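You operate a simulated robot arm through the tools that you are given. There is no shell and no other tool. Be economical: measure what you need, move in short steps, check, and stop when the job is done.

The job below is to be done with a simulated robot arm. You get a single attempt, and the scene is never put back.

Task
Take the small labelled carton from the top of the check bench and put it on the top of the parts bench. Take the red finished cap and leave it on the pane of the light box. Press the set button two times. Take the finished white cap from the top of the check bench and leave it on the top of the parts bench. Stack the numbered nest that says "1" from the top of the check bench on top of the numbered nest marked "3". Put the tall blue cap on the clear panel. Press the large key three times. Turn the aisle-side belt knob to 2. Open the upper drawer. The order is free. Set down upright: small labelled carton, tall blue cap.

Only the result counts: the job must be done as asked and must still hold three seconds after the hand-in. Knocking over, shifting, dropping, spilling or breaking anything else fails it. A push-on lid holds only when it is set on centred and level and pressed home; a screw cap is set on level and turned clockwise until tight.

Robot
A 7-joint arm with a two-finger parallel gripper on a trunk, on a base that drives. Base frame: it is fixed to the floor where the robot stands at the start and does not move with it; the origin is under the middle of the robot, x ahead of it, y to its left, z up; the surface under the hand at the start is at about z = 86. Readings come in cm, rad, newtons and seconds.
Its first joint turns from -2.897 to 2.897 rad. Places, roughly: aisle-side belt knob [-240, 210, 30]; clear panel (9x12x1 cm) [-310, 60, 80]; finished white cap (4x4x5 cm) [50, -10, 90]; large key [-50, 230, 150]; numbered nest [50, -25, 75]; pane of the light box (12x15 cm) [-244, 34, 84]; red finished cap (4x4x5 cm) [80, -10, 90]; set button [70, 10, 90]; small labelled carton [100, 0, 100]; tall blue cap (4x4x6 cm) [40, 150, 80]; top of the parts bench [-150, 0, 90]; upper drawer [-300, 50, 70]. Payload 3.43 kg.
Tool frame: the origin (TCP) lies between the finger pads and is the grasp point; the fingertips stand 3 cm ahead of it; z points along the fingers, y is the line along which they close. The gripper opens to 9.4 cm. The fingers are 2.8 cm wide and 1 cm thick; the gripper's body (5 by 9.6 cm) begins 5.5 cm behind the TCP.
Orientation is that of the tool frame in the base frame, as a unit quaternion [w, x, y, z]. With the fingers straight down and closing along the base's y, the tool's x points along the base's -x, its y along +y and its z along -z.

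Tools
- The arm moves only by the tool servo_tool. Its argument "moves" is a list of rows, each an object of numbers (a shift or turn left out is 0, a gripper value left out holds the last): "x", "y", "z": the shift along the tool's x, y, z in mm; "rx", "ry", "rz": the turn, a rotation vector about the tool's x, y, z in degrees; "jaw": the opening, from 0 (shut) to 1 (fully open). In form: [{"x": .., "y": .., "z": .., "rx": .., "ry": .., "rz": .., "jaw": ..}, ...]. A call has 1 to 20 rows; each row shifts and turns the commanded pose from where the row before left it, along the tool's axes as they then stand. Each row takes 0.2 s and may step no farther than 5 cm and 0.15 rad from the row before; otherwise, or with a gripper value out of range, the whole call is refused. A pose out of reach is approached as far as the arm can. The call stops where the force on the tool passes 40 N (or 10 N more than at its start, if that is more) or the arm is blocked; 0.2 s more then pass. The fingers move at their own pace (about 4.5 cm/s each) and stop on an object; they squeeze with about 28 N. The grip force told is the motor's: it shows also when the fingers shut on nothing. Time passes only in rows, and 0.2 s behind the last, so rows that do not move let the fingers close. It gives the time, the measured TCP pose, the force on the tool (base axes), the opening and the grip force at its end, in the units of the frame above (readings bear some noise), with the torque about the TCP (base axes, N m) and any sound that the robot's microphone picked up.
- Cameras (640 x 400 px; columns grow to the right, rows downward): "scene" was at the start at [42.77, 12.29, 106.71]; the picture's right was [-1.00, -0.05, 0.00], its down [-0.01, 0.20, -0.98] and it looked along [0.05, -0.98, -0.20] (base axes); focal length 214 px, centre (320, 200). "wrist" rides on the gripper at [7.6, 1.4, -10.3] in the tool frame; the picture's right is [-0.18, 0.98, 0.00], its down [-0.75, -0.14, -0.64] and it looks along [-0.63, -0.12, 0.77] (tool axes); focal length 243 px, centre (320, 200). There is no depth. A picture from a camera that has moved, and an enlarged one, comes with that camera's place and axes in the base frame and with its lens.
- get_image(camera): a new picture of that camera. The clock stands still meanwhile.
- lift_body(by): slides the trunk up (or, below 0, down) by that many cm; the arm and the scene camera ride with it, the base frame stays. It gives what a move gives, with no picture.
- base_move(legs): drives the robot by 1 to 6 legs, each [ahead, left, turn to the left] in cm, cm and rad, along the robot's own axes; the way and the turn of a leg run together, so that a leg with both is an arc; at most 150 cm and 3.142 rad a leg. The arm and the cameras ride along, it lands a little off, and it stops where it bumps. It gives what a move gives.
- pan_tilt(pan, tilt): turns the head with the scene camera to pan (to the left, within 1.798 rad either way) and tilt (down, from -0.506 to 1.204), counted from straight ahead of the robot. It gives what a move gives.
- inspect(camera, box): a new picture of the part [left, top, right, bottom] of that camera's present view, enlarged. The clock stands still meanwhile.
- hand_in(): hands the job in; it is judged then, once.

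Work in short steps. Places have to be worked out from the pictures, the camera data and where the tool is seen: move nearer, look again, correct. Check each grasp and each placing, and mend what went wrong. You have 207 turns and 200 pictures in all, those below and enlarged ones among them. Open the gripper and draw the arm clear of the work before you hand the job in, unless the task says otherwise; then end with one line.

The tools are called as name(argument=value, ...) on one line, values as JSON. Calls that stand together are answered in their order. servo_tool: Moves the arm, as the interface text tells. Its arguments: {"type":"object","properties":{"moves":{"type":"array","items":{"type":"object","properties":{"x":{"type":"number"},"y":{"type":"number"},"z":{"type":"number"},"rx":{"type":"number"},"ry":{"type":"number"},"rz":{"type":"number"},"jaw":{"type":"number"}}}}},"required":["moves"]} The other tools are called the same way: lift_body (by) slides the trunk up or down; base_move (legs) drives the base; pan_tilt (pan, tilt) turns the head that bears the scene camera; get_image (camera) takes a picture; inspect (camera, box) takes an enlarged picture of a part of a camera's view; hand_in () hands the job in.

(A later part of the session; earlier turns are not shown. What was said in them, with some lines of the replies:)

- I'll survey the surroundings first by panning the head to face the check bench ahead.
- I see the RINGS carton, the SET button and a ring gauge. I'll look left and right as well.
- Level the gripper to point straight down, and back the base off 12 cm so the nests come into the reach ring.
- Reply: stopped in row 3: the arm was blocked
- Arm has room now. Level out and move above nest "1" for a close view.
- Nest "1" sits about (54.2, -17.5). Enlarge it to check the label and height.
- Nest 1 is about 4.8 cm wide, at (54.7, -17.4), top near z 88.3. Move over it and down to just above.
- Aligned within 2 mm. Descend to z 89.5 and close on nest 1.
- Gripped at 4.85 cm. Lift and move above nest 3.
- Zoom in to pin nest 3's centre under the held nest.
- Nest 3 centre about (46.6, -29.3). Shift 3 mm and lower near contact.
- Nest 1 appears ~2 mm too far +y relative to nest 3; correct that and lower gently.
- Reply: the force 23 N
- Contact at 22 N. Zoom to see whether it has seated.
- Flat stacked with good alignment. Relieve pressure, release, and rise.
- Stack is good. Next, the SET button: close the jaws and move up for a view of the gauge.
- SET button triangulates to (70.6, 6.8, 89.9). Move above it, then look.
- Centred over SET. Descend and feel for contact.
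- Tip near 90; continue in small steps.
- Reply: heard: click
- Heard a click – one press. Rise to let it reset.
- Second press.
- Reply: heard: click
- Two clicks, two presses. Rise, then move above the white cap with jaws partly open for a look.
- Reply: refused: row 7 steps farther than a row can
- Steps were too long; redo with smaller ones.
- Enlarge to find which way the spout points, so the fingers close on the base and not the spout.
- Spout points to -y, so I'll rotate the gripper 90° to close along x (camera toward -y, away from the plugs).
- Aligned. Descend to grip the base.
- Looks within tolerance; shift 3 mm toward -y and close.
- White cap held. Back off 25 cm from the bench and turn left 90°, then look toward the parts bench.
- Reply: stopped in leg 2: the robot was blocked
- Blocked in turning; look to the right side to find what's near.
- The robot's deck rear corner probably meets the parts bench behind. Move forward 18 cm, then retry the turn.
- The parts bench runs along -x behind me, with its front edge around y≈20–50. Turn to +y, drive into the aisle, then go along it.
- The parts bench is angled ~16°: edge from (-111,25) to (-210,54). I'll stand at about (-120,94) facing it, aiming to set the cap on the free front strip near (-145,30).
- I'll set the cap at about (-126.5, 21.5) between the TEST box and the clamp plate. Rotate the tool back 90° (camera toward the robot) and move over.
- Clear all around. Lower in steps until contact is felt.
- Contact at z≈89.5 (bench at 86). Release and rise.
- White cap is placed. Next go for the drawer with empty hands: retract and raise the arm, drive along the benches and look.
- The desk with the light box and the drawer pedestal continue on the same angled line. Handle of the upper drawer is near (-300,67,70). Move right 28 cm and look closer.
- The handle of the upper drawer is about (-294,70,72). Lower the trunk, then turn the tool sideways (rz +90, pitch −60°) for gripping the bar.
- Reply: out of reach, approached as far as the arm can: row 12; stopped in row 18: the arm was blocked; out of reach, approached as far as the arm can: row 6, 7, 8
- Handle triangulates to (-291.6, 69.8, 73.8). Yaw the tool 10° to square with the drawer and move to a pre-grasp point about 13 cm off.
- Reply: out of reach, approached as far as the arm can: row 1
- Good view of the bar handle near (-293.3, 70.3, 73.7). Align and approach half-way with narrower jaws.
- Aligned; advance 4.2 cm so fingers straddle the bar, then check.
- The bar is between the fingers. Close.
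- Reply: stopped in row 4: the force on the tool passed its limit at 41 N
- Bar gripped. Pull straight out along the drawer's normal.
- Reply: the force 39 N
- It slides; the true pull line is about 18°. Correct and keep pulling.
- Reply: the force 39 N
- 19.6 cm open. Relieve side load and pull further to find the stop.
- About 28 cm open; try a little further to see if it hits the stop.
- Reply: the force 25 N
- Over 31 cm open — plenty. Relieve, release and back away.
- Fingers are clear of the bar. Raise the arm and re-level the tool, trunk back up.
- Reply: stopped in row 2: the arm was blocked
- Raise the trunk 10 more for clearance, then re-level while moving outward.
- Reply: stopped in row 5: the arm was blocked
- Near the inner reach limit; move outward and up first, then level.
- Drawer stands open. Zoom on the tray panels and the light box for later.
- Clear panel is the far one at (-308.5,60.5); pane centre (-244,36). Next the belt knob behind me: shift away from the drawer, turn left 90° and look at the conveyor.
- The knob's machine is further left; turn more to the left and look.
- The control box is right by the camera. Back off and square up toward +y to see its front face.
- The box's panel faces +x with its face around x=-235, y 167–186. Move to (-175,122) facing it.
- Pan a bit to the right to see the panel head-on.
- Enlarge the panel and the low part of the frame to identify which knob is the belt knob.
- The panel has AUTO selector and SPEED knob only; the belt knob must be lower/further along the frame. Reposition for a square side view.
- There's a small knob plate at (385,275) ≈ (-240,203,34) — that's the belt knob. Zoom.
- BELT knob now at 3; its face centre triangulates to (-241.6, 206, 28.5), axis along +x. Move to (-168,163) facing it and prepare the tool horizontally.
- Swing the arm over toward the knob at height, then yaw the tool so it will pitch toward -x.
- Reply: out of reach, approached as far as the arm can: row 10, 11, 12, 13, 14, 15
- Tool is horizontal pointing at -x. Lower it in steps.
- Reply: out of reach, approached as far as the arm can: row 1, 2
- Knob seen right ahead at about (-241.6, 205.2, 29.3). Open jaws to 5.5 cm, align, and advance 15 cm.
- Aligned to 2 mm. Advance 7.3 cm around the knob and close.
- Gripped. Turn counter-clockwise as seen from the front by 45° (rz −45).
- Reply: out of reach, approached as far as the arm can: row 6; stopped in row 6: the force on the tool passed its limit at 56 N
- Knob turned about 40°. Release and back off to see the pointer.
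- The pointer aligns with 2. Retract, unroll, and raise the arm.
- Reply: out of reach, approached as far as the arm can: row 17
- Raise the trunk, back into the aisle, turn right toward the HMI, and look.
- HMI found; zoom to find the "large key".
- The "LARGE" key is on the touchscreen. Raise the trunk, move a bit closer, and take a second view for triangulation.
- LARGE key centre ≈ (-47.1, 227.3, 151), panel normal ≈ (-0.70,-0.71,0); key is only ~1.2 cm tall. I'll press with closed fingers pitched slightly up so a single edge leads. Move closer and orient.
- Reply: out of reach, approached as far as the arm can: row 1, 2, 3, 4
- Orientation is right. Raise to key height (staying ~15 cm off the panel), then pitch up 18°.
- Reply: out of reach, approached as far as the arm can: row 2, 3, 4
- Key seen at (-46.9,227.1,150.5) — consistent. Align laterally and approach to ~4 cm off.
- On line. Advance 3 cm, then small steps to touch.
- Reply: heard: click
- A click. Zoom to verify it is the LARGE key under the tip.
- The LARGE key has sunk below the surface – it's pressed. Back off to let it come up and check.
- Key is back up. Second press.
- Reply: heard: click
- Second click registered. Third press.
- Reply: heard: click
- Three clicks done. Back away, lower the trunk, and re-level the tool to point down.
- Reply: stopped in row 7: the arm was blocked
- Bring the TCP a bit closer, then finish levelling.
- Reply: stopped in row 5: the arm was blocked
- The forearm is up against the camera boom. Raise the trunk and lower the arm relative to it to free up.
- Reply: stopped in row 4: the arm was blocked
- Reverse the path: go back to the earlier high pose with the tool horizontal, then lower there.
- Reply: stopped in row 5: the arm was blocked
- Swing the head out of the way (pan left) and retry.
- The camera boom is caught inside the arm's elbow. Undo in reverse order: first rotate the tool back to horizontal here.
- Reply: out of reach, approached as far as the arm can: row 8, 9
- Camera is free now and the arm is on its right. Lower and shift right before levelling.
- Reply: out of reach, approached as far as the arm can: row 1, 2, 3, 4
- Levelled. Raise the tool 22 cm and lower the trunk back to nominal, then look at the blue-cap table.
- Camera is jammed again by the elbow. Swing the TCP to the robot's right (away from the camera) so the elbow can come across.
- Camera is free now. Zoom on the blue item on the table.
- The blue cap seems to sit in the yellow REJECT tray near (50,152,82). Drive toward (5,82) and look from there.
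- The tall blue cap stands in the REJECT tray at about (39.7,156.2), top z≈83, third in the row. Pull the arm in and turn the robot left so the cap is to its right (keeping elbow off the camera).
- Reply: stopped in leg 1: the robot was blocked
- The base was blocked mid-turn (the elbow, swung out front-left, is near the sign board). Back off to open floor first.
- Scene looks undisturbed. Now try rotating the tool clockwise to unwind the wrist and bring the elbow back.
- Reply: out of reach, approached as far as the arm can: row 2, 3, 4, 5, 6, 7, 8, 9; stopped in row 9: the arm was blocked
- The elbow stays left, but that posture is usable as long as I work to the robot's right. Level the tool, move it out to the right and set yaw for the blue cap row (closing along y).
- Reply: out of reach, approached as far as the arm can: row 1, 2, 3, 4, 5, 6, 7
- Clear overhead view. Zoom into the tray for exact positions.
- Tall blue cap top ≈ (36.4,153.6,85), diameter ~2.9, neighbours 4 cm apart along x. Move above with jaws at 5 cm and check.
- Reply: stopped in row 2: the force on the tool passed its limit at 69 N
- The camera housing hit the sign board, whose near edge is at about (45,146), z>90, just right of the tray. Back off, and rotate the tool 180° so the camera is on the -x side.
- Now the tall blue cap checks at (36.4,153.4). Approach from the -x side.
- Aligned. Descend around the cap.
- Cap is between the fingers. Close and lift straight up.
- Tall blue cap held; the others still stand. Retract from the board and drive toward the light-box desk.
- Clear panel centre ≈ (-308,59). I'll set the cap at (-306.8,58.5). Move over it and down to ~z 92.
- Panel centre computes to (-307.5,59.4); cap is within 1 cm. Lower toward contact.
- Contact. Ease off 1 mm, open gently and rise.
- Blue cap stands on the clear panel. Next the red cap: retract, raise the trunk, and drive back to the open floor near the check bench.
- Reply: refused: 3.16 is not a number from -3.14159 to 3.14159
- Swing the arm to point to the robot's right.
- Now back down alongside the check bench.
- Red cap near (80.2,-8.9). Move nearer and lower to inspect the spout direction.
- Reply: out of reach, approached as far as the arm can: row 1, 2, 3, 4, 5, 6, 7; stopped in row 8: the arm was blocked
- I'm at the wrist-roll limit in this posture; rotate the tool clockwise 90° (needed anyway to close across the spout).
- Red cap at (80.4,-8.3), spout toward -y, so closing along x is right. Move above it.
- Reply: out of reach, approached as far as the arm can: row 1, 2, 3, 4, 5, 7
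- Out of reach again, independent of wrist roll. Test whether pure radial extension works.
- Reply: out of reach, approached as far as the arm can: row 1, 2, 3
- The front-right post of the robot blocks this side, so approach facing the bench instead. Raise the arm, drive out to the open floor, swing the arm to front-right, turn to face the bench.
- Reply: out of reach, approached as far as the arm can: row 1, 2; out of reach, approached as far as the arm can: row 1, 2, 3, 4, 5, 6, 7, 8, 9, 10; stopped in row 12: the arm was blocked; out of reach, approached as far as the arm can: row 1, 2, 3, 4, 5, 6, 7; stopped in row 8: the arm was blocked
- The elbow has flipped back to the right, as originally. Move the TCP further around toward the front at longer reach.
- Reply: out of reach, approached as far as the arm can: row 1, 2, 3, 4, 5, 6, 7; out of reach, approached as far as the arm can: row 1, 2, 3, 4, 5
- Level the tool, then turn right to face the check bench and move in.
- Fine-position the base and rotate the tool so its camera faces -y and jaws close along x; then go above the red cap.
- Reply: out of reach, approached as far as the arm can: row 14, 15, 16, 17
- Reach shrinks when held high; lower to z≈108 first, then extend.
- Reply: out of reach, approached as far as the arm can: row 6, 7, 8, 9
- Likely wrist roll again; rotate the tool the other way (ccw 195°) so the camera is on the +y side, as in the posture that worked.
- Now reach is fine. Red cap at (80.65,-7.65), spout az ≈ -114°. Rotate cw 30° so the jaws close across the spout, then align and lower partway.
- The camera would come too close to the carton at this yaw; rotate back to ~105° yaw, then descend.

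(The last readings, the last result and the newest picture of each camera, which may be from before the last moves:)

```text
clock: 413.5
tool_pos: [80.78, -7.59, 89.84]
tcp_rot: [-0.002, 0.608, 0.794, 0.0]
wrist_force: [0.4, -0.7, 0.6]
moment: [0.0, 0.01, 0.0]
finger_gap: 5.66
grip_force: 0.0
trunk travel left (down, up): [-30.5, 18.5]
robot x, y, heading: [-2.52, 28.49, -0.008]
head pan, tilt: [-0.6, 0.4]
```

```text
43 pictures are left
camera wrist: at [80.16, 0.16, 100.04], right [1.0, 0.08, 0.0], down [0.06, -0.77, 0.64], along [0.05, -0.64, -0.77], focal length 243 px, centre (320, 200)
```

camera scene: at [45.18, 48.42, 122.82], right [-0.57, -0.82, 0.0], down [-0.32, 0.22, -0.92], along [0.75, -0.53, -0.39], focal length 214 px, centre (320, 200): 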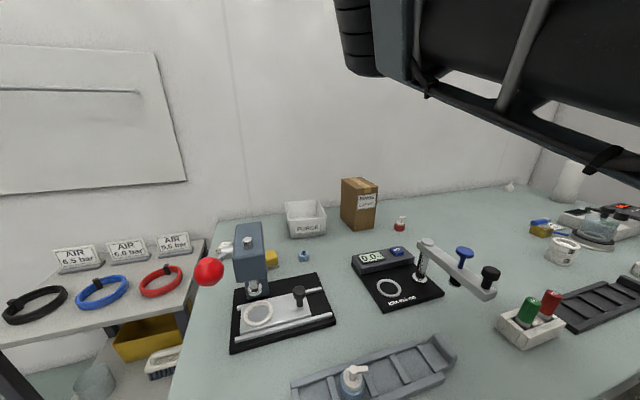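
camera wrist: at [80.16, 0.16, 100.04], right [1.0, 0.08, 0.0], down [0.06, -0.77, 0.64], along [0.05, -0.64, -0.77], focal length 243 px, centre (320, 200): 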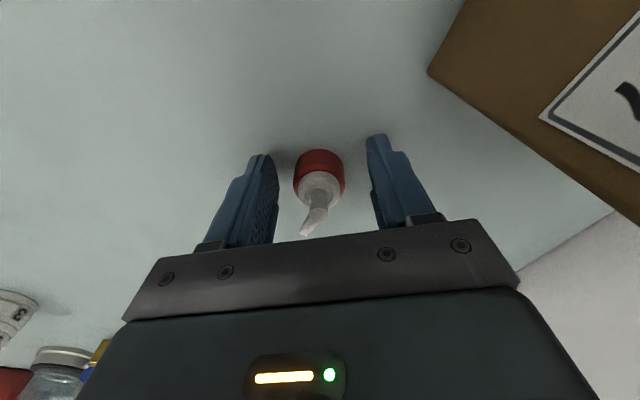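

Centred. Close and lift.

servo_tool(moves=[{"jaw": 0.35}, {"jaw": 0.2}, {"jaw": 0.1}, {"jaw": 0.1}, {}, {"z": -30}, {"z": -40}, {"z": -40}, {"z": -40}, {}])

get_image(camera="wrist")

```text
clock: 415.7
tool_pos: [80.61, -7.77, 104.75]
tcp_rot: [-0.001, 0.608, 0.794, 0.0]
wrist_force: [0.0, -0.7, 0.4]
moment: [-0.01, 0.01, 0.01]
finger_gap: 3.11
grip_force: 10.0
trunk travel left (down, up): [-30.5, 18.5]
robot x, y, heading: [-2.57, 28.8, -0.011]
head pan, tilt: [-0.6, 0.4]
```

```text
42 pictures are left
camera wrist: at [80.0, 0.1, 114.92], right [1.0, 0.08, 0.0], down [0.06, -0.77, 0.64], along [0.05, -0.64, -0.77], focal length 243 px, centre (320, 200)
```

wrist: 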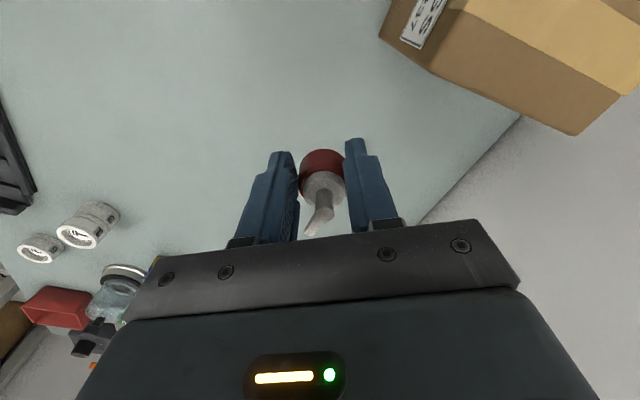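

Red cap held. Retract and raise, then drive out around to the light-box stance.

servo_tool(moves=[{"z": -30}, {"x": 15, "y": -32.5, "z": -20}, {"x": 15, "y": -32.5, "z": -20}, {"x": 15, "y": -32.5, "z": -20}, {"x": 15, "y": -32.5, "z": -20}, {"x": 15, "y": -32.5, "z": -20}, {"x": 15, "y": -32.5, "z": -20}, {"x": 15, "y": -32.5, "z": -20}, {}])

base_move(legs=[[0, 55, 0], [-60, 15, 0], [0, 0, -1.6], [0, -60, 0]])

```text
clock: 417.7
tool_pos: [56.0, -3.29, 121.9]
tcp_rot: [-0.002, 0.609, 0.793, 0.0]
wrist_force: [0.6, 0.2, -0.6]
moment: [-0.04, 0.0, -0.03]
finger_gap: 3.12
grip_force: 10.6
trunk travel left (down, up): [-30.5, 18.5]
robot x, y, heading: [-2.22, 28.86, -0.007]
head pan, tilt: [-0.6, 0.4]
```

```text
clock: 430.9
tool_pos: [-156.8, 45.86, 121.81]
tcp_rot: [-0.002, 0.995, 0.102, 0.002]
wrist_force: [-0.9, -0.6, -1.4]
moment: [0.02, 0.0, -0.03]
finger_gap: 3.2
grip_force: 9.9
trunk travel left (down, up): [-30.5, 18.5]
robot x, y, heading: [-121.44, 102.56, -1.639]
head pan, tilt: [-0.6, 0.4]
```

base_move(legs=[[5, -72, 0]])

lift_body(by=-10)

get_image(camera="wrist")

```text
clock: 434.8
tool_pos: [-228.71, 45.18, 121.77]
tcp_rot: [-0.001, 0.995, 0.105, 0.002]
wrist_force: [0.2, 0.6, -0.6]
moment: [0.0, -0.01, -0.02]
finger_gap: 3.18
grip_force: 9.7
trunk travel left (down, up): [-30.5, 18.5]
robot x, y, heading: [-194.28, 102.09, -1.634]
head pan, tilt: [-0.6, 0.4]
```

```text
clock: 436.2
tool_pos: [-228.76, 45.13, 111.71]
tcp_rot: [-0.001, 0.995, 0.105, 0.0]
wrist_force: [-0.9, -0.1, 0.1]
moment: [0.01, 0.01, 0.0]
finger_gap: 3.2
grip_force: 10.2
trunk travel left (down, up): [-20.5, 28.5]
robot x, y, heading: [-193.9, 102.15, -1.63]
head pan, tilt: [-0.6, 0.4]
```

```text
41 pictures are left
camera wrist: at [-221.05, 45.41, 122.02], right [0.02, -1.0, 0.0], down [-0.77, -0.02, 0.64], along [-0.64, -0.01, -0.77], focal length 243 px, centre (320, 200)
```

wrist: 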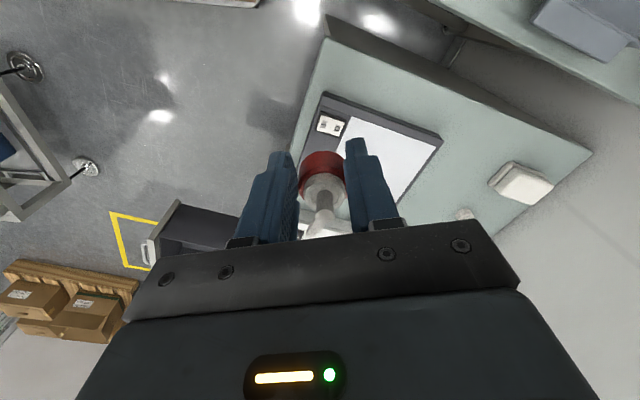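

Move above the pane centre (-244,36) and lower partway.

servo_tool(moves=[{"x": -42, "y": 14}, {"x": -42, "y": 14}, {"x": -42, "y": 14}, {"x": -42, "y": 14}, {"z": 40}, {"z": 40}, {"z": 40}, {}])

get_image(camera="wrist")

```text
clock: 438.0
tool_pos: [-243.7, 36.08, 99.76]
tcp_rot: [-0.001, 0.994, 0.105, 0.001]
wrist_force: [0.0, 0.2, -0.1]
moment: [0.02, 0.03, 0.01]
finger_gap: 3.16
grip_force: 9.3
trunk travel left (down, up): [-20.5, 28.5]
robot x, y, heading: [-194.31, 102.18, -1.634]
head pan, tilt: [-0.6, 0.4]
```

```text
40 pictures are left
camera wrist: at [-236.09, 36.31, 110.06], right [0.02, -1.0, 0.0], down [-0.77, -0.02, 0.64], along [-0.64, -0.01, -0.77], focal length 243 px, centre (320, 200)
```

wrist: 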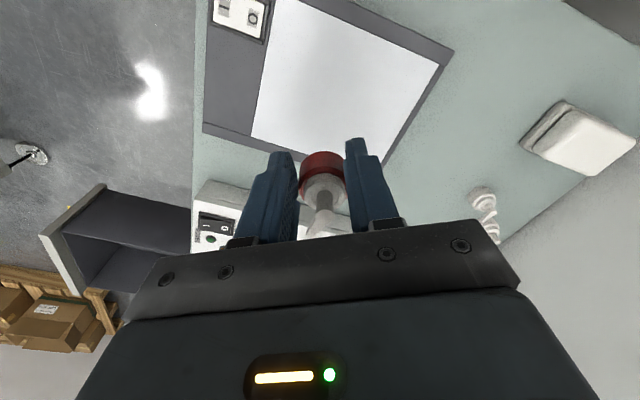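

Pane centre refines to (-244.2,33.5). Shift and lower toward contact.

servo_tool(moves=[{"x": -10, "y": 23}, {"z": 35}, {"z": 35}, {"z": 25}, {"z": 8}, {}])

```text
clock: 439.4
tool_pos: [-244.3, 33.76, 89.53]
tcp_rot: [-0.001, 0.994, 0.105, 0.001]
wrist_force: [0.0, -0.6, -0.3]
moment: [0.0, 0.02, -0.02]
finger_gap: 3.17
grip_force: 9.7
trunk travel left (down, up): [-20.5, 28.5]
robot x, y, heading: [-193.74, 101.67, -1.628]
head pan, tilt: [-0.6, 0.4]
```

servo_tool(moves=[{"z": 5}, {"z": 3}, {"z": 3}, {}])

```text
clock: 440.4
tool_pos: [-244.31, 33.8, 88.28]
tcp_rot: [-0.001, 0.994, 0.105, 0.001]
wrist_force: [-0.6, 0.0, 0.2]
moment: [0.0, 0.04, -0.01]
finger_gap: 3.2
grip_force: 10.1
trunk travel left (down, up): [-20.5, 28.5]
robot x, y, heading: [-193.76, 101.88, -1.633]
head pan, tilt: [-0.6, 0.4]
```

servo_tool(moves=[{"z": 3}, {"z": 2}, {"z": 2}, {}])

```text
clock: 441.4
tool_pos: [-244.32, 33.81, 87.64]
tcp_rot: [0.0, 0.995, 0.105, 0.001]
wrist_force: [0.6, -0.1, 0.1]
moment: [0.0, 0.01, -0.07]
finger_gap: 3.2
grip_force: 9.9
trunk travel left (down, up): [-20.5, 28.5]
robot x, y, heading: [-193.63, 101.53, -1.634]
head pan, tilt: [-0.6, 0.4]
```

servo_tool(moves=[{"z": 2}, {"z": 2}, {"z": 2}, {}])

get_image(camera="wrist")

```text
clock: 442.4
tool_pos: [-244.38, 33.86, 87.0]
tcp_rot: [-0.002, 0.994, 0.105, 0.001]
wrist_force: [0.8, -0.6, 0.4]
moment: [0.0, 0.0, 0.01]
finger_gap: 3.19
grip_force: 9.8
trunk travel left (down, up): [-20.5, 28.5]
robot x, y, heading: [-193.99, 101.71, -1.629]
head pan, tilt: [-0.6, 0.4]
```

```text
39 pictures are left
camera wrist: at [-236.77, 34.04, 97.24], right [0.02, -1.0, 0.0], down [-0.77, -0.02, 0.64], along [-0.64, -0.01, -0.77], focal length 243 px, centre (320, 200)
```

wrist: 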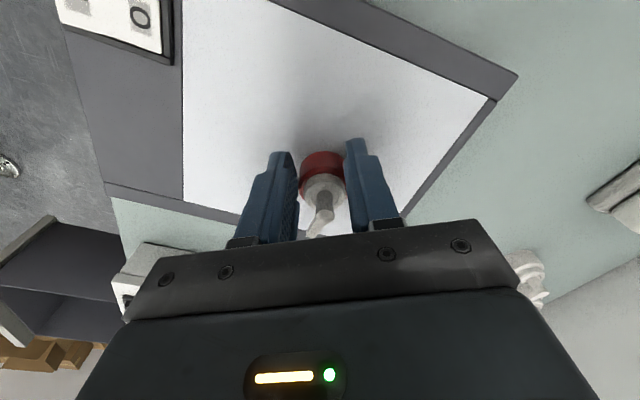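

servo_tool(moves=[{"z": 3}, {"z": 3}, {"z": 2}, {}])

```text
clock: 443.4
tool_pos: [-244.34, 33.75, 86.35]
tcp_rot: [-0.001, 0.995, 0.104, 0.001]
wrist_force: [-1.1, -1.3, 8.5]
moment: [-0.04, 0.17, -0.01]
finger_gap: 3.19
grip_force: 10.2
trunk travel left (down, up): [-20.5, 28.5]
robot x, y, heading: [-193.86, 101.72, -1.635]
head pan, tilt: [-0.6, 0.4]
```

Contact at z≈86.35. Release and rise.

servo_tool(moves=[{"z": -1}, {"jaw": 0.42}, {"jaw": 0.5}, {"jaw": 0.52}, {"z": -30}, {"z": -40}, {"z": -40}, {"z": -40}, {"z": -30}, {}])

get_image(camera="wrist")

```text
clock: 445.6
tool_pos: [-244.44, 33.94, 104.24]
tcp_rot: [-0.001, 0.995, 0.104, 0.002]
wrist_force: [0.3, 0.6, -0.1]
moment: [0.0, -0.04, 0.0]
finger_gap: 4.87
grip_force: 0.1
trunk travel left (down, up): [-20.5, 28.5]
robot x, y, heading: [-193.87, 101.99, -1.632]
head pan, tilt: [-0.6, 0.4]
```

```text
38 pictures are left
camera wrist: at [-236.88, 34.11, 114.56], right [0.02, -1.0, 0.0], down [-0.77, -0.02, 0.64], along [-0.64, -0.01, -0.77], focal length 243 px, centre (320, 200)
```

wrist: 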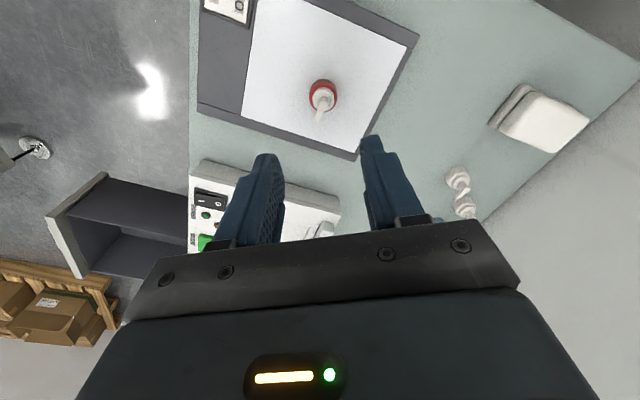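

Red cap stands on the pane. Now the carton: retract, raise, and drive back to face the check bench.

servo_tool(moves=[{"x": 35, "y": -31}, {"x": 35, "y": -31}, {"x": 35, "y": -31}, {"x": 35, "y": -31}, {"z": -40}, {"z": -20}, {}])

lift_body(by=12)

base_move(legs=[[0, 135, 0], [0, 0, 1.632]])

```text
clock: 447.2
tool_pos: [-233.37, 48.86, 110.52]
tcp_rot: [-0.001, 0.995, 0.104, 0.001]
wrist_force: [0.3, -0.2, 1.1]
moment: [-0.01, 0.01, 0.04]
finger_gap: 4.91
grip_force: 0.1
trunk travel left (down, up): [-20.5, 28.5]
robot x, y, heading: [-194.25, 102.06, -1.632]
head pan, tilt: [-0.6, 0.4]
```

```text
clock: 448.7
tool_pos: [-233.36, 48.75, 122.26]
tcp_rot: [-0.001, 0.995, 0.104, 0.002]
wrist_force: [0.7, 0.1, -0.5]
moment: [-0.01, 0.0, 0.01]
finger_gap: 4.9
grip_force: 0.1
trunk travel left (down, up): [-32.5, 16.5]
robot x, y, heading: [-193.83, 101.93, -1.627]
head pan, tilt: [-0.6, 0.4]
```

```text
clock: 459.3
tool_pos: [-4.76, 55.68, 122.35]
tcp_rot: [-0.001, 0.614, 0.789, 0.0]
wrist_force: [-0.2, -0.1, -0.5]
moment: [0.01, 0.0, -0.03]
finger_gap: 4.86
grip_force: 0.0
trunk travel left (down, up): [-32.5, 16.5]
robot x, y, heading: [-59.53, 92.72, -0.02]
head pan, tilt: [-0.6, 0.4]
```

base_move(legs=[[56, 0, 0.02], [0, -67, 0]])

get_image(camera="wrist")

```text
clock: 465.9
tool_pos: [50.67, -11.86, 122.26]
tcp_rot: [-0.001, 0.611, 0.792, -0.001]
wrist_force: [-0.8, -0.4, 0.3]
moment: [-0.03, 0.01, 0.04]
finger_gap: 4.89
grip_force: 0.1
trunk travel left (down, up): [-32.5, 16.5]
robot x, y, heading: [-3.85, 25.22, -0.012]
head pan, tilt: [-0.6, 0.4]
```

```text
37 pictures are left
camera wrist: at [50.09, -4.17, 132.56], right [1.0, 0.07, 0.0], down [0.06, -0.77, 0.64], along [0.04, -0.64, -0.77], focal length 243 px, centre (320, 200)
```

wrist: 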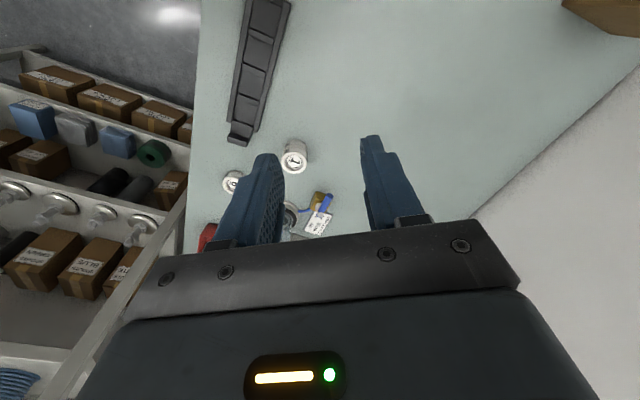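

Rotate the tool so the camera is on the robot side (closing axis across the carton's width) and move in front of the carton for a view.

base_move(legs=[[2, 0, 0]])

servo_tool(moves=[{"rz": -7.8}, {"rz": -7.8}, {"rz": -7.8}, {"rz": -7.8}, {"rz": -7.8}, {"rz": -7.8}, {"rz": -7.8}, {"rz": -7.8, "jaw": 1.0}, {"z": 35}, {"z": 35}, {"x": -33, "y": 28}, {"x": -33, "y": 28}, {"x": -33, "y": 28}, {"x": -33, "y": 28}, {"x": -33, "y": 28}, {"x": -33, "y": 28}, {}])

get_image(camera="wrist")

```text
clock: 466.6
tool_pos: [52.72, -12.02, 122.34]
tcp_rot: [-0.001, 0.61, 0.792, 0.0]
wrist_force: [-0.6, 0.2, 1.2]
moment: [-0.01, 0.0, 0.02]
finger_gap: 4.89
grip_force: 0.0
trunk travel left (down, up): [-32.5, 16.5]
robot x, y, heading: [-2.29, 25.1, -0.015]
head pan, tilt: [-0.6, 0.4]
```

```text
clock: 470.2
tool_pos: [75.76, 0.05, 115.33]
tcp_rot: [-0.001, 0.112, 0.994, 0.001]
wrist_force: [0.3, 0.6, 0.0]
moment: [0.04, -0.02, 0.0]
finger_gap: 9.41
grip_force: 0.1
trunk travel left (down, up): [-32.5, 16.5]
robot x, y, heading: [-2.27, 25.02, -0.012]
head pan, tilt: [-0.6, 0.4]
```

```text
36 pictures are left
camera wrist: at [68.61, 3.1, 125.5], right [0.4, 0.92, 0.0], down [0.7, -0.31, 0.64], along [0.59, -0.25, -0.77], focal length 243 px, centre (320, 200)
```

wrist: 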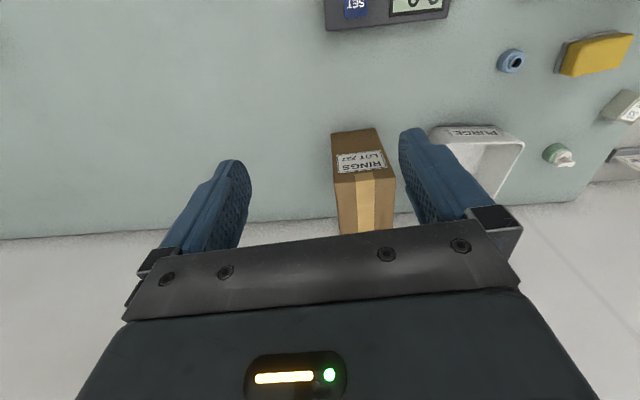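

Extension works. Zoom on the carton.

inspect(camera="wrist", box=[290, 100, 450, 240])

```text
2.86 times, centred on (370, 170) of wrist
camera zoom: at [68.61, 3.1, 125.5], right [0.4, 0.92, 0.0], down [0.7, -0.31, 0.64], along [0.59, -0.25, -0.77], focal length 693 px, centre (177, 286)
```

zoom: 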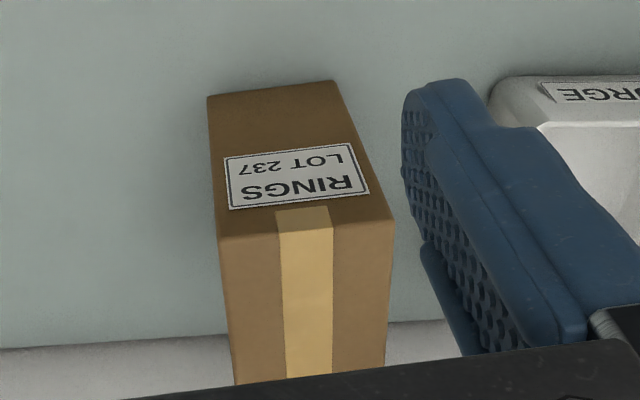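

Carton front face: (86,-2.2)–(88,5.1), top z 100.5, width ≈7.6. Align yaw by 2.6° and move over the grip point (90.1,0.65).

servo_tool(moves=[{"rz": 2.6, "z": 25}, {"y": 22, "x": -35}, {"y": 22, "x": -35}, {"x": -35}, {"x": -31}, {"z": 15}, {}])

get_image(camera="wrist")

```text
clock: 471.9
tool_pos: [90.12, 0.63, 111.27]
tcp_rot: [-0.001, 0.135, 0.991, 0.001]
wrist_force: [-0.2, -0.5, -0.5]
moment: [0.0, 0.02, -0.02]
finger_gap: 9.41
grip_force: 0.0
trunk travel left (down, up): [-32.5, 16.5]
robot x, y, heading: [-2.32, 24.95, -0.014]
head pan, tilt: [-0.6, 0.4]
```

```text
34 pictures are left
camera wrist: at [83.08, 4.06, 121.47], right [0.44, 0.9, 0.0], down [0.69, -0.34, 0.64], along [0.57, -0.28, -0.77], focal length 243 px, centre (320, 200)
```

wrist: 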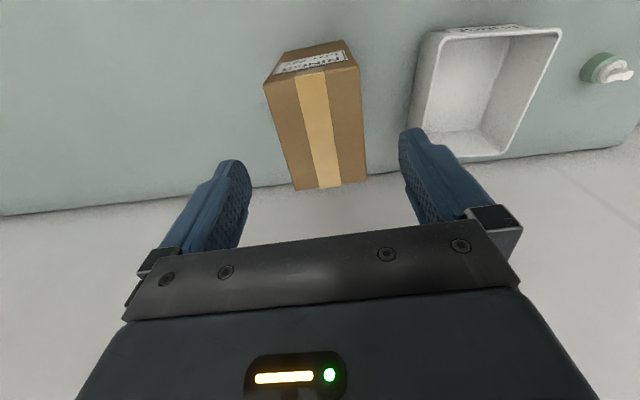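

Centred within 2–3 mm. Descend around the carton.

servo_tool(moves=[{"y": -2.4, "z": 35}, {"z": 35}, {"z": 30}, {"z": 25}, {"z": 20}, {}])

get_image(camera="wrist")

```text
clock: 473.2
tool_pos: [89.83, 0.42, 96.78]
tcp_rot: [0.0, 0.135, 0.991, 0.001]
wrist_force: [-0.5, 0.1, -0.1]
moment: [-0.03, 0.02, 0.02]
finger_gap: 9.4
grip_force: 0.1
trunk travel left (down, up): [-32.5, 16.5]
robot x, y, heading: [-2.49, 25.35, -0.015]
head pan, tilt: [-0.6, 0.4]
```

```text
33 pictures are left
camera wrist: at [82.85, 3.83, 106.96], right [0.44, 0.9, 0.0], down [0.69, -0.34, 0.64], along [0.57, -0.28, -0.77], focal length 243 px, centre (320, 200)
```

wrist: 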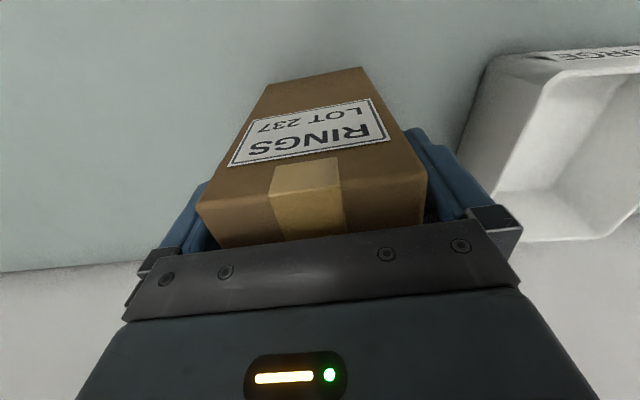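

Fingers straddle the carton. Close and lift.

servo_tool(moves=[{"jaw": 0.7}, {"jaw": 0.6}, {"jaw": 0.6}, {"jaw": 0.6}, {}, {"z": -10}, {"z": -20}, {"z": -30}, {}])

get_image(camera="wrist")

```text
clock: 475.2
tool_pos: [90.01, 0.31, 102.87]
tcp_rot: [-0.002, 0.135, 0.991, 0.001]
wrist_force: [0.2, 0.0, -2.4]
moment: [-0.01, 0.03, 0.01]
finger_gap: 8.21
grip_force: 27.4
trunk travel left (down, up): [-32.5, 16.5]
robot x, y, heading: [-2.52, 25.29, -0.013]
head pan, tilt: [-0.6, 0.4]
```

```text
32 pictures are left
camera wrist: at [82.93, 3.74, 113.15], right [0.44, 0.9, 0.0], down [0.69, -0.34, 0.64], along [0.57, -0.28, -0.77], focal length 243 px, centre (320, 200)
```

wrist: 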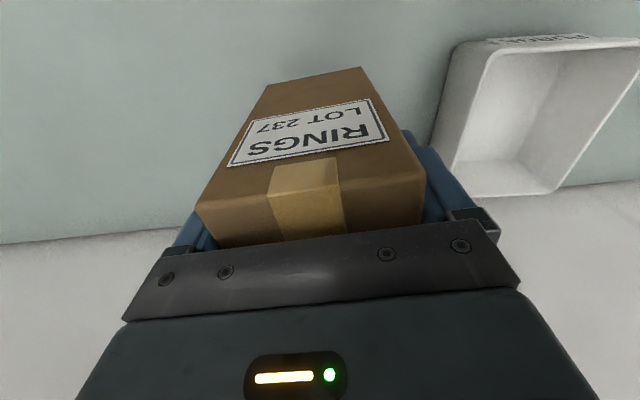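

Carton held (2.4 N). Raise the trunk, retract at height, then back away from the bench.

lift_body(by=16)

servo_tool(moves=[{"x": 30}, {"x": 40}, {"x": 40}, {"x": 40}, {"x": 40}, {"x": 40}, {"x": 40}, {"z": -15}, {}])

base_move(legs=[[-26, 0, 0], [0, 68, 0]])

get_image(camera="wrist")

```text
clock: 477.1
tool_pos: [90.02, 0.27, 118.9]
tcp_rot: [0.0, 0.135, 0.991, 0.001]
wrist_force: [-0.4, -1.0, -2.0]
moment: [-0.03, 0.04, 0.03]
finger_gap: 8.21
grip_force: 27.8
trunk travel left (down, up): [-48.5, 0.5]
robot x, y, heading: [-2.2, 25.24, -0.012]
head pan, tilt: [-0.6, 0.4]
```

```text
clock: 479.1
tool_pos: [63.96, 7.52, 120.61]
tcp_rot: [-0.002, 0.135, 0.991, 0.001]
wrist_force: [0.4, 0.1, -2.1]
moment: [0.04, 0.06, -0.01]
finger_gap: 8.21
grip_force: 27.9
trunk travel left (down, up): [-48.5, 0.5]
robot x, y, heading: [-2.22, 25.26, -0.015]
head pan, tilt: [-0.6, 0.4]
```

```text
clock: 484.3
tool_pos: [38.73, 76.12, 120.63]
tcp_rot: [-0.001, 0.128, 0.992, 0.001]
wrist_force: [0.1, 0.7, -1.7]
moment: [-0.01, 0.02, -0.01]
finger_gap: 8.19
grip_force: 27.9
trunk travel left (down, up): [-48.5, 0.5]
robot x, y, heading: [-27.97, 92.39, 0.001]
head pan, tilt: [-0.6, 0.4]
```

```text
31 pictures are left
camera wrist: at [31.52, 79.46, 130.78], right [0.43, 0.9, 0.0], down [0.69, -0.33, 0.64], along [0.58, -0.27, -0.77], focal length 243 px, centre (320, 200)
```

wrist: 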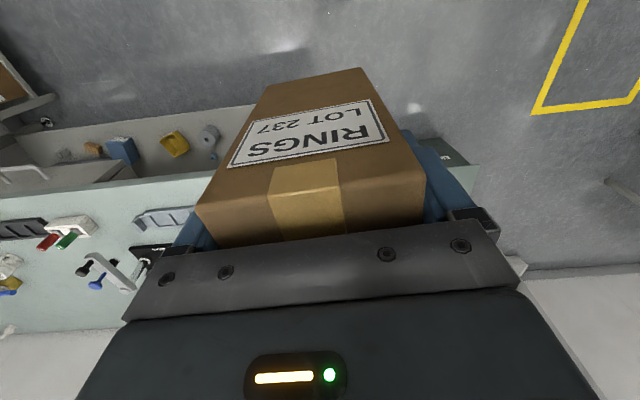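

Secure. Back up, turn right to face the parts bench, and shift into place.

base_move(legs=[[-40, 0, 0], [0, 0, -1.65], [0, -26, 0]])

get_image(camera="scene")

get_image(camera="wrist")

```text
clock: 492.3
tool_pos: [-116.5, 30.66, 120.6]
tcp_rot: [0.0, 0.823, 0.569, 0.002]
wrist_force: [-0.2, -0.6, -1.2]
moment: [0.01, 0.01, -0.03]
finger_gap: 8.21
grip_force: 28.1
trunk travel left (down, up): [-48.5, 0.5]
robot x, y, heading: [-93.19, 95.19, -1.666]
head pan, tilt: [-0.6, 0.4]
```

```text
30 pictures are left
camera scene: at [-82.05, 43.91, 140.81], right [-0.76, 0.65, 0.0], down [0.25, 0.3, -0.92], along [-0.6, -0.7, -0.39], focal length 214 px, centre (320, 200)
```

scene: 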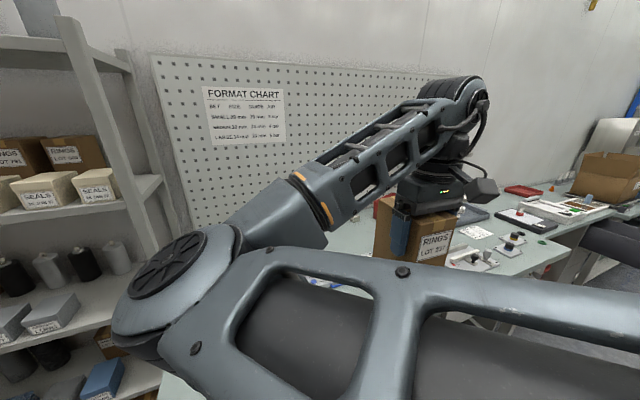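

```text
29 pictures are left
camera wrist: at [-112.66, 37.31, 130.78], right [0.86, -0.52, 0.0], down [-0.4, -0.66, 0.64], along [-0.33, -0.55, -0.77], focal length 243 px, centre (320, 200)
```

wrist: 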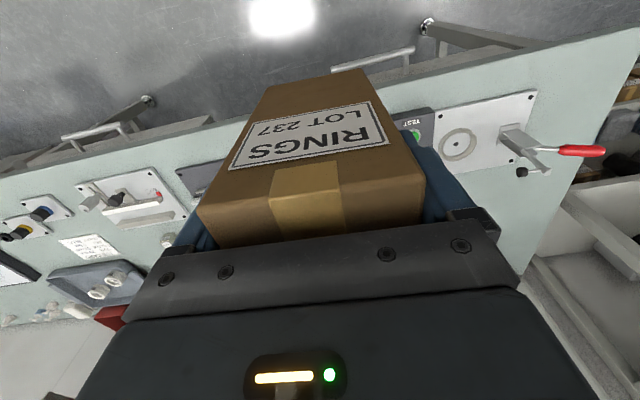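

Lower the trunk partway, move over the target spot on the bench and look.

lift_body(by=-14)

servo_tool(moves=[{"rz": -2, "x": -35, "y": 4}, {"x": -35, "y": 4}, {"x": -35, "y": 5}, {"x": -34, "y": 4}, {}])

pan_tilt(pan=-0.35, tilt=0.5)

get_image(camera="scene")

get_image(camera="wrist")

```text
clock: 493.9
tool_pos: [-116.46, 30.71, 106.57]
tcp_rot: [0.0, 0.822, 0.57, 0.002]
wrist_force: [0.1, 0.1, -1.5]
moment: [0.06, -0.01, 0.0]
finger_gap: 8.19
grip_force: 28.3
trunk travel left (down, up): [-34.5, 14.5]
robot x, y, heading: [-93.32, 95.17, -1.678]
head pan, tilt: [-0.6, 0.4]
```

```text
clock: 495.1
tool_pos: [-119.5, 17.12, 106.61]
tcp_rot: [0.001, 0.812, 0.584, 0.001]
wrist_force: [-0.4, -0.4, -1.8]
moment: [0.04, -0.01, 0.02]
finger_gap: 8.21
grip_force: 28.2
trunk travel left (down, up): [-34.5, 14.5]
robot x, y, heading: [-93.4, 95.21, -1.67]
head pan, tilt: [-0.6, 0.4]
```

```text
clock: 495.9
tool_pos: [-119.29, 17.1, 106.75]
tcp_rot: [0.0, 0.812, 0.583, 0.002]
wrist_force: [-0.2, -0.1, -2.2]
moment: [0.0, -0.02, 0.0]
finger_gap: 8.22
grip_force: 28.6
trunk travel left (down, up): [-34.5, 14.5]
robot x, y, heading: [-93.04, 95.23, -1.675]
head pan, tilt: [-0.351, 0.499]
```

```text
28 pictures are left
camera scene: at [-80.07, 42.8, 125.9], right [-0.9, 0.44, 0.0], down [0.21, 0.43, -0.88], along [-0.39, -0.79, -0.48], focal length 214 px, centre (320, 200)
```

scene: 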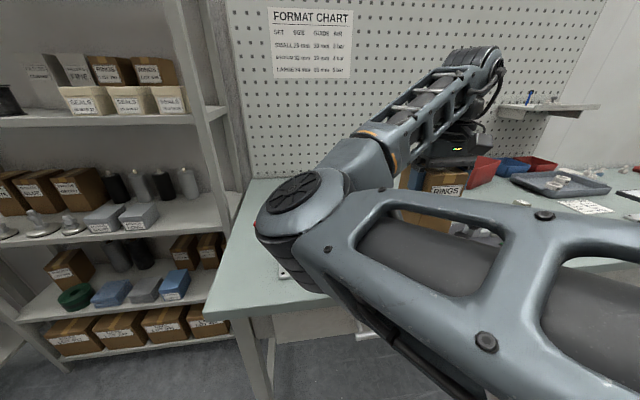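

```text
27 pictures are left
camera wrist: at [-115.78, 23.87, 116.85], right [0.87, -0.49, 0.0], down [-0.38, -0.67, 0.64], along [-0.31, -0.56, -0.77], focal length 243 px, centre (320, 200)
```

wrist: 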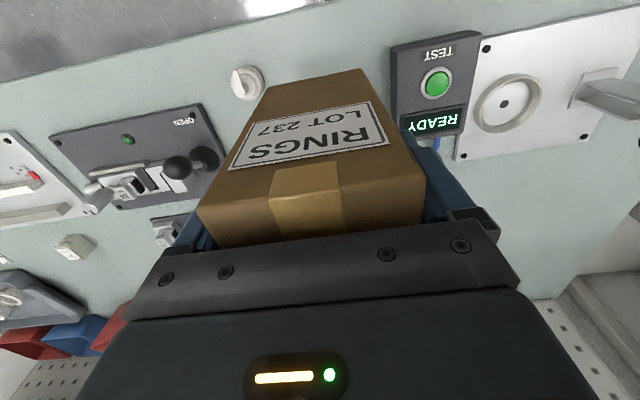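

Spacing is fine: ~3 cm to the TEST box and to the white cap. Lower to near contact.

servo_tool(moves=[{"z": 30}, {"z": 30}, {"z": 25}, {"z": 6}, {}])

get_image(camera="wrist")

```text
clock: 497.1
tool_pos: [-119.51, 16.82, 97.6]
tcp_rot: [0.0, 0.812, 0.583, 0.001]
wrist_force: [-0.1, -0.2, -1.8]
moment: [0.04, 0.0, 0.0]
finger_gap: 8.18
grip_force: 27.5
trunk travel left (down, up): [-34.5, 14.5]
robot x, y, heading: [-93.13, 95.18, -1.676]
head pan, tilt: [-0.351, 0.499]
```

```text
26 pictures are left
camera wrist: at [-115.82, 23.7, 107.72], right [0.87, -0.49, 0.0], down [-0.38, -0.67, 0.64], along [-0.31, -0.56, -0.77], focal length 243 px, centre (320, 200)
```

wrist: 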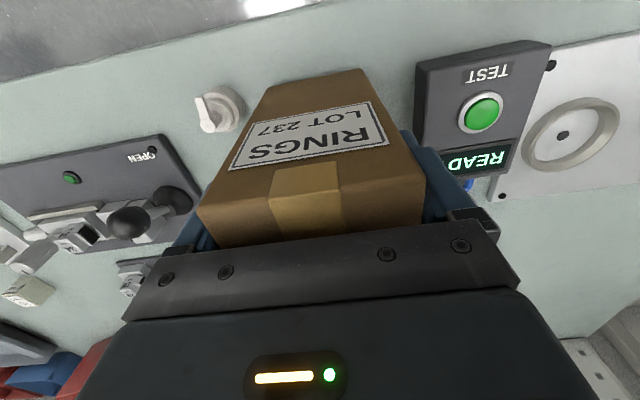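

Clear on both sides. Final millimetres down to contact.

servo_tool(moves=[{"z": 4}, {"z": 3}, {"z": 2}, {}])

```text
clock: 498.1
tool_pos: [-119.43, 16.92, 96.77]
tcp_rot: [0.0, 0.812, 0.583, 0.001]
wrist_force: [1.4, -2.4, 12.0]
moment: [0.33, 0.17, -0.04]
finger_gap: 8.2
grip_force: 28.4
trunk travel left (down, up): [-34.5, 14.5]
robot x, y, heading: [-92.84, 95.1, -1.675]
head pan, tilt: [-0.351, 0.499]
```

Contact (12 N). Ease 1 mm, open fully, rise straight up.

servo_tool(moves=[{"z": -1.5}, {"jaw": 0.92}, {"jaw": 0.97}, {"jaw": 1.0}, {"jaw": 1.0}, {"z": -20}, {"z": -30}, {"z": -40}, {"z": -40}, {"z": -40}, {}])

get_image(camera="wrist")

```text
clock: 500.5
tool_pos: [-119.77, 16.99, 113.57]
tcp_rot: [0.0, 0.812, 0.583, 0.002]
wrist_force: [0.6, -0.1, -0.3]
moment: [0.0, -0.01, 0.02]
finger_gap: 9.37
grip_force: 0.1
trunk travel left (down, up): [-34.5, 14.5]
robot x, y, heading: [-93.17, 95.06, -1.676]
head pan, tilt: [-0.351, 0.499]
```

```text
25 pictures are left
camera wrist: at [-116.08, 23.82, 123.78], right [0.87, -0.49, 0.0], down [-0.38, -0.67, 0.64], along [-0.31, -0.56, -0.77], focal length 243 px, centre (320, 200)
```

wrist: 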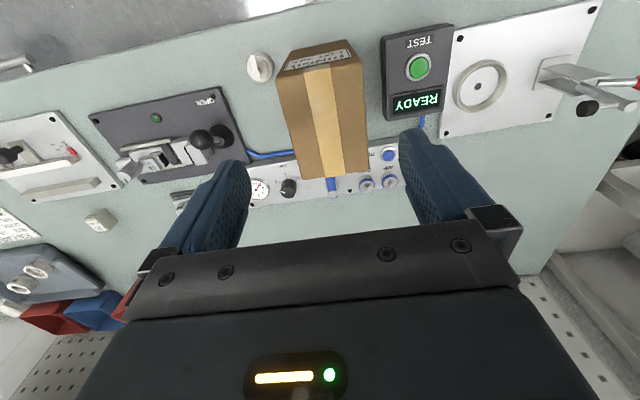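

Carton stands upright beside the white cap. Draw the arm clear and take one last look at the bench.

servo_tool(moves=[{"x": 30, "z": -15}, {"x": 40, "z": -10}, {"x": 40}, {"x": 30}, {}])

base_move(legs=[[-8, 0, 0]])

get_image(camera="wrist")

```text
clock: 501.7
tool_pos: [-114.87, 30.5, 116.11]
tcp_rot: [0.001, 0.812, 0.583, 0.002]
wrist_force: [-0.9, -0.1, 0.4]
moment: [-0.05, 0.0, 0.0]
finger_gap: 9.43
grip_force: 0.0
trunk travel left (down, up): [-34.5, 14.5]
robot x, y, heading: [-93.17, 95.05, -1.672]
head pan, tilt: [-0.351, 0.499]
```

```text
clock: 502.8
tool_pos: [-114.18, 38.36, 116.13]
tcp_rot: [0.0, 0.812, 0.584, 0.001]
wrist_force: [1.1, -0.4, -0.3]
moment: [0.0, 0.02, 0.01]
finger_gap: 9.4
grip_force: 0.0
trunk travel left (down, up): [-34.5, 14.5]
robot x, y, heading: [-92.07, 102.59, -1.673]
head pan, tilt: [-0.351, 0.499]
```

```text
24 pictures are left
camera wrist: at [-110.47, 45.12, 126.26], right [0.87, -0.49, 0.0], down [-0.38, -0.67, 0.64], along [-0.31, -0.56, -0.77], focal length 243 px, centre (320, 200)
```

wrist: 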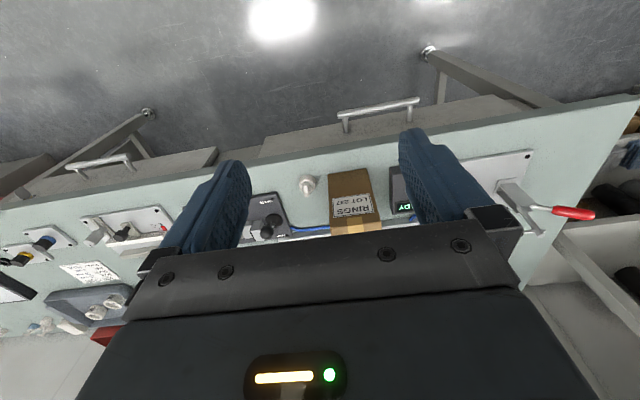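

Everything is in place, the gripper is open and the arm is clear. Handing in.

hand_in()

```text
The job is handed in.
```

I finished all nine parts of the job and handed it in; one bump along the way (last sentence) could count against it. The carton and white cap are on the parts bench, the red cap is on the light-box pane, and the tall blue cap stands on the clear panel. Nest 1 is stacked on nest 3. I pressed the set button twice and the large key three times, with a click heard each time. The belt knob points to 2 and the upper drawer is about 32 cm open. While I was reaching for the blue cap, the gripper hit the sign board beside the reject tray (69 N on the tool); the board and the other caps looked undisturbed in later pictures.
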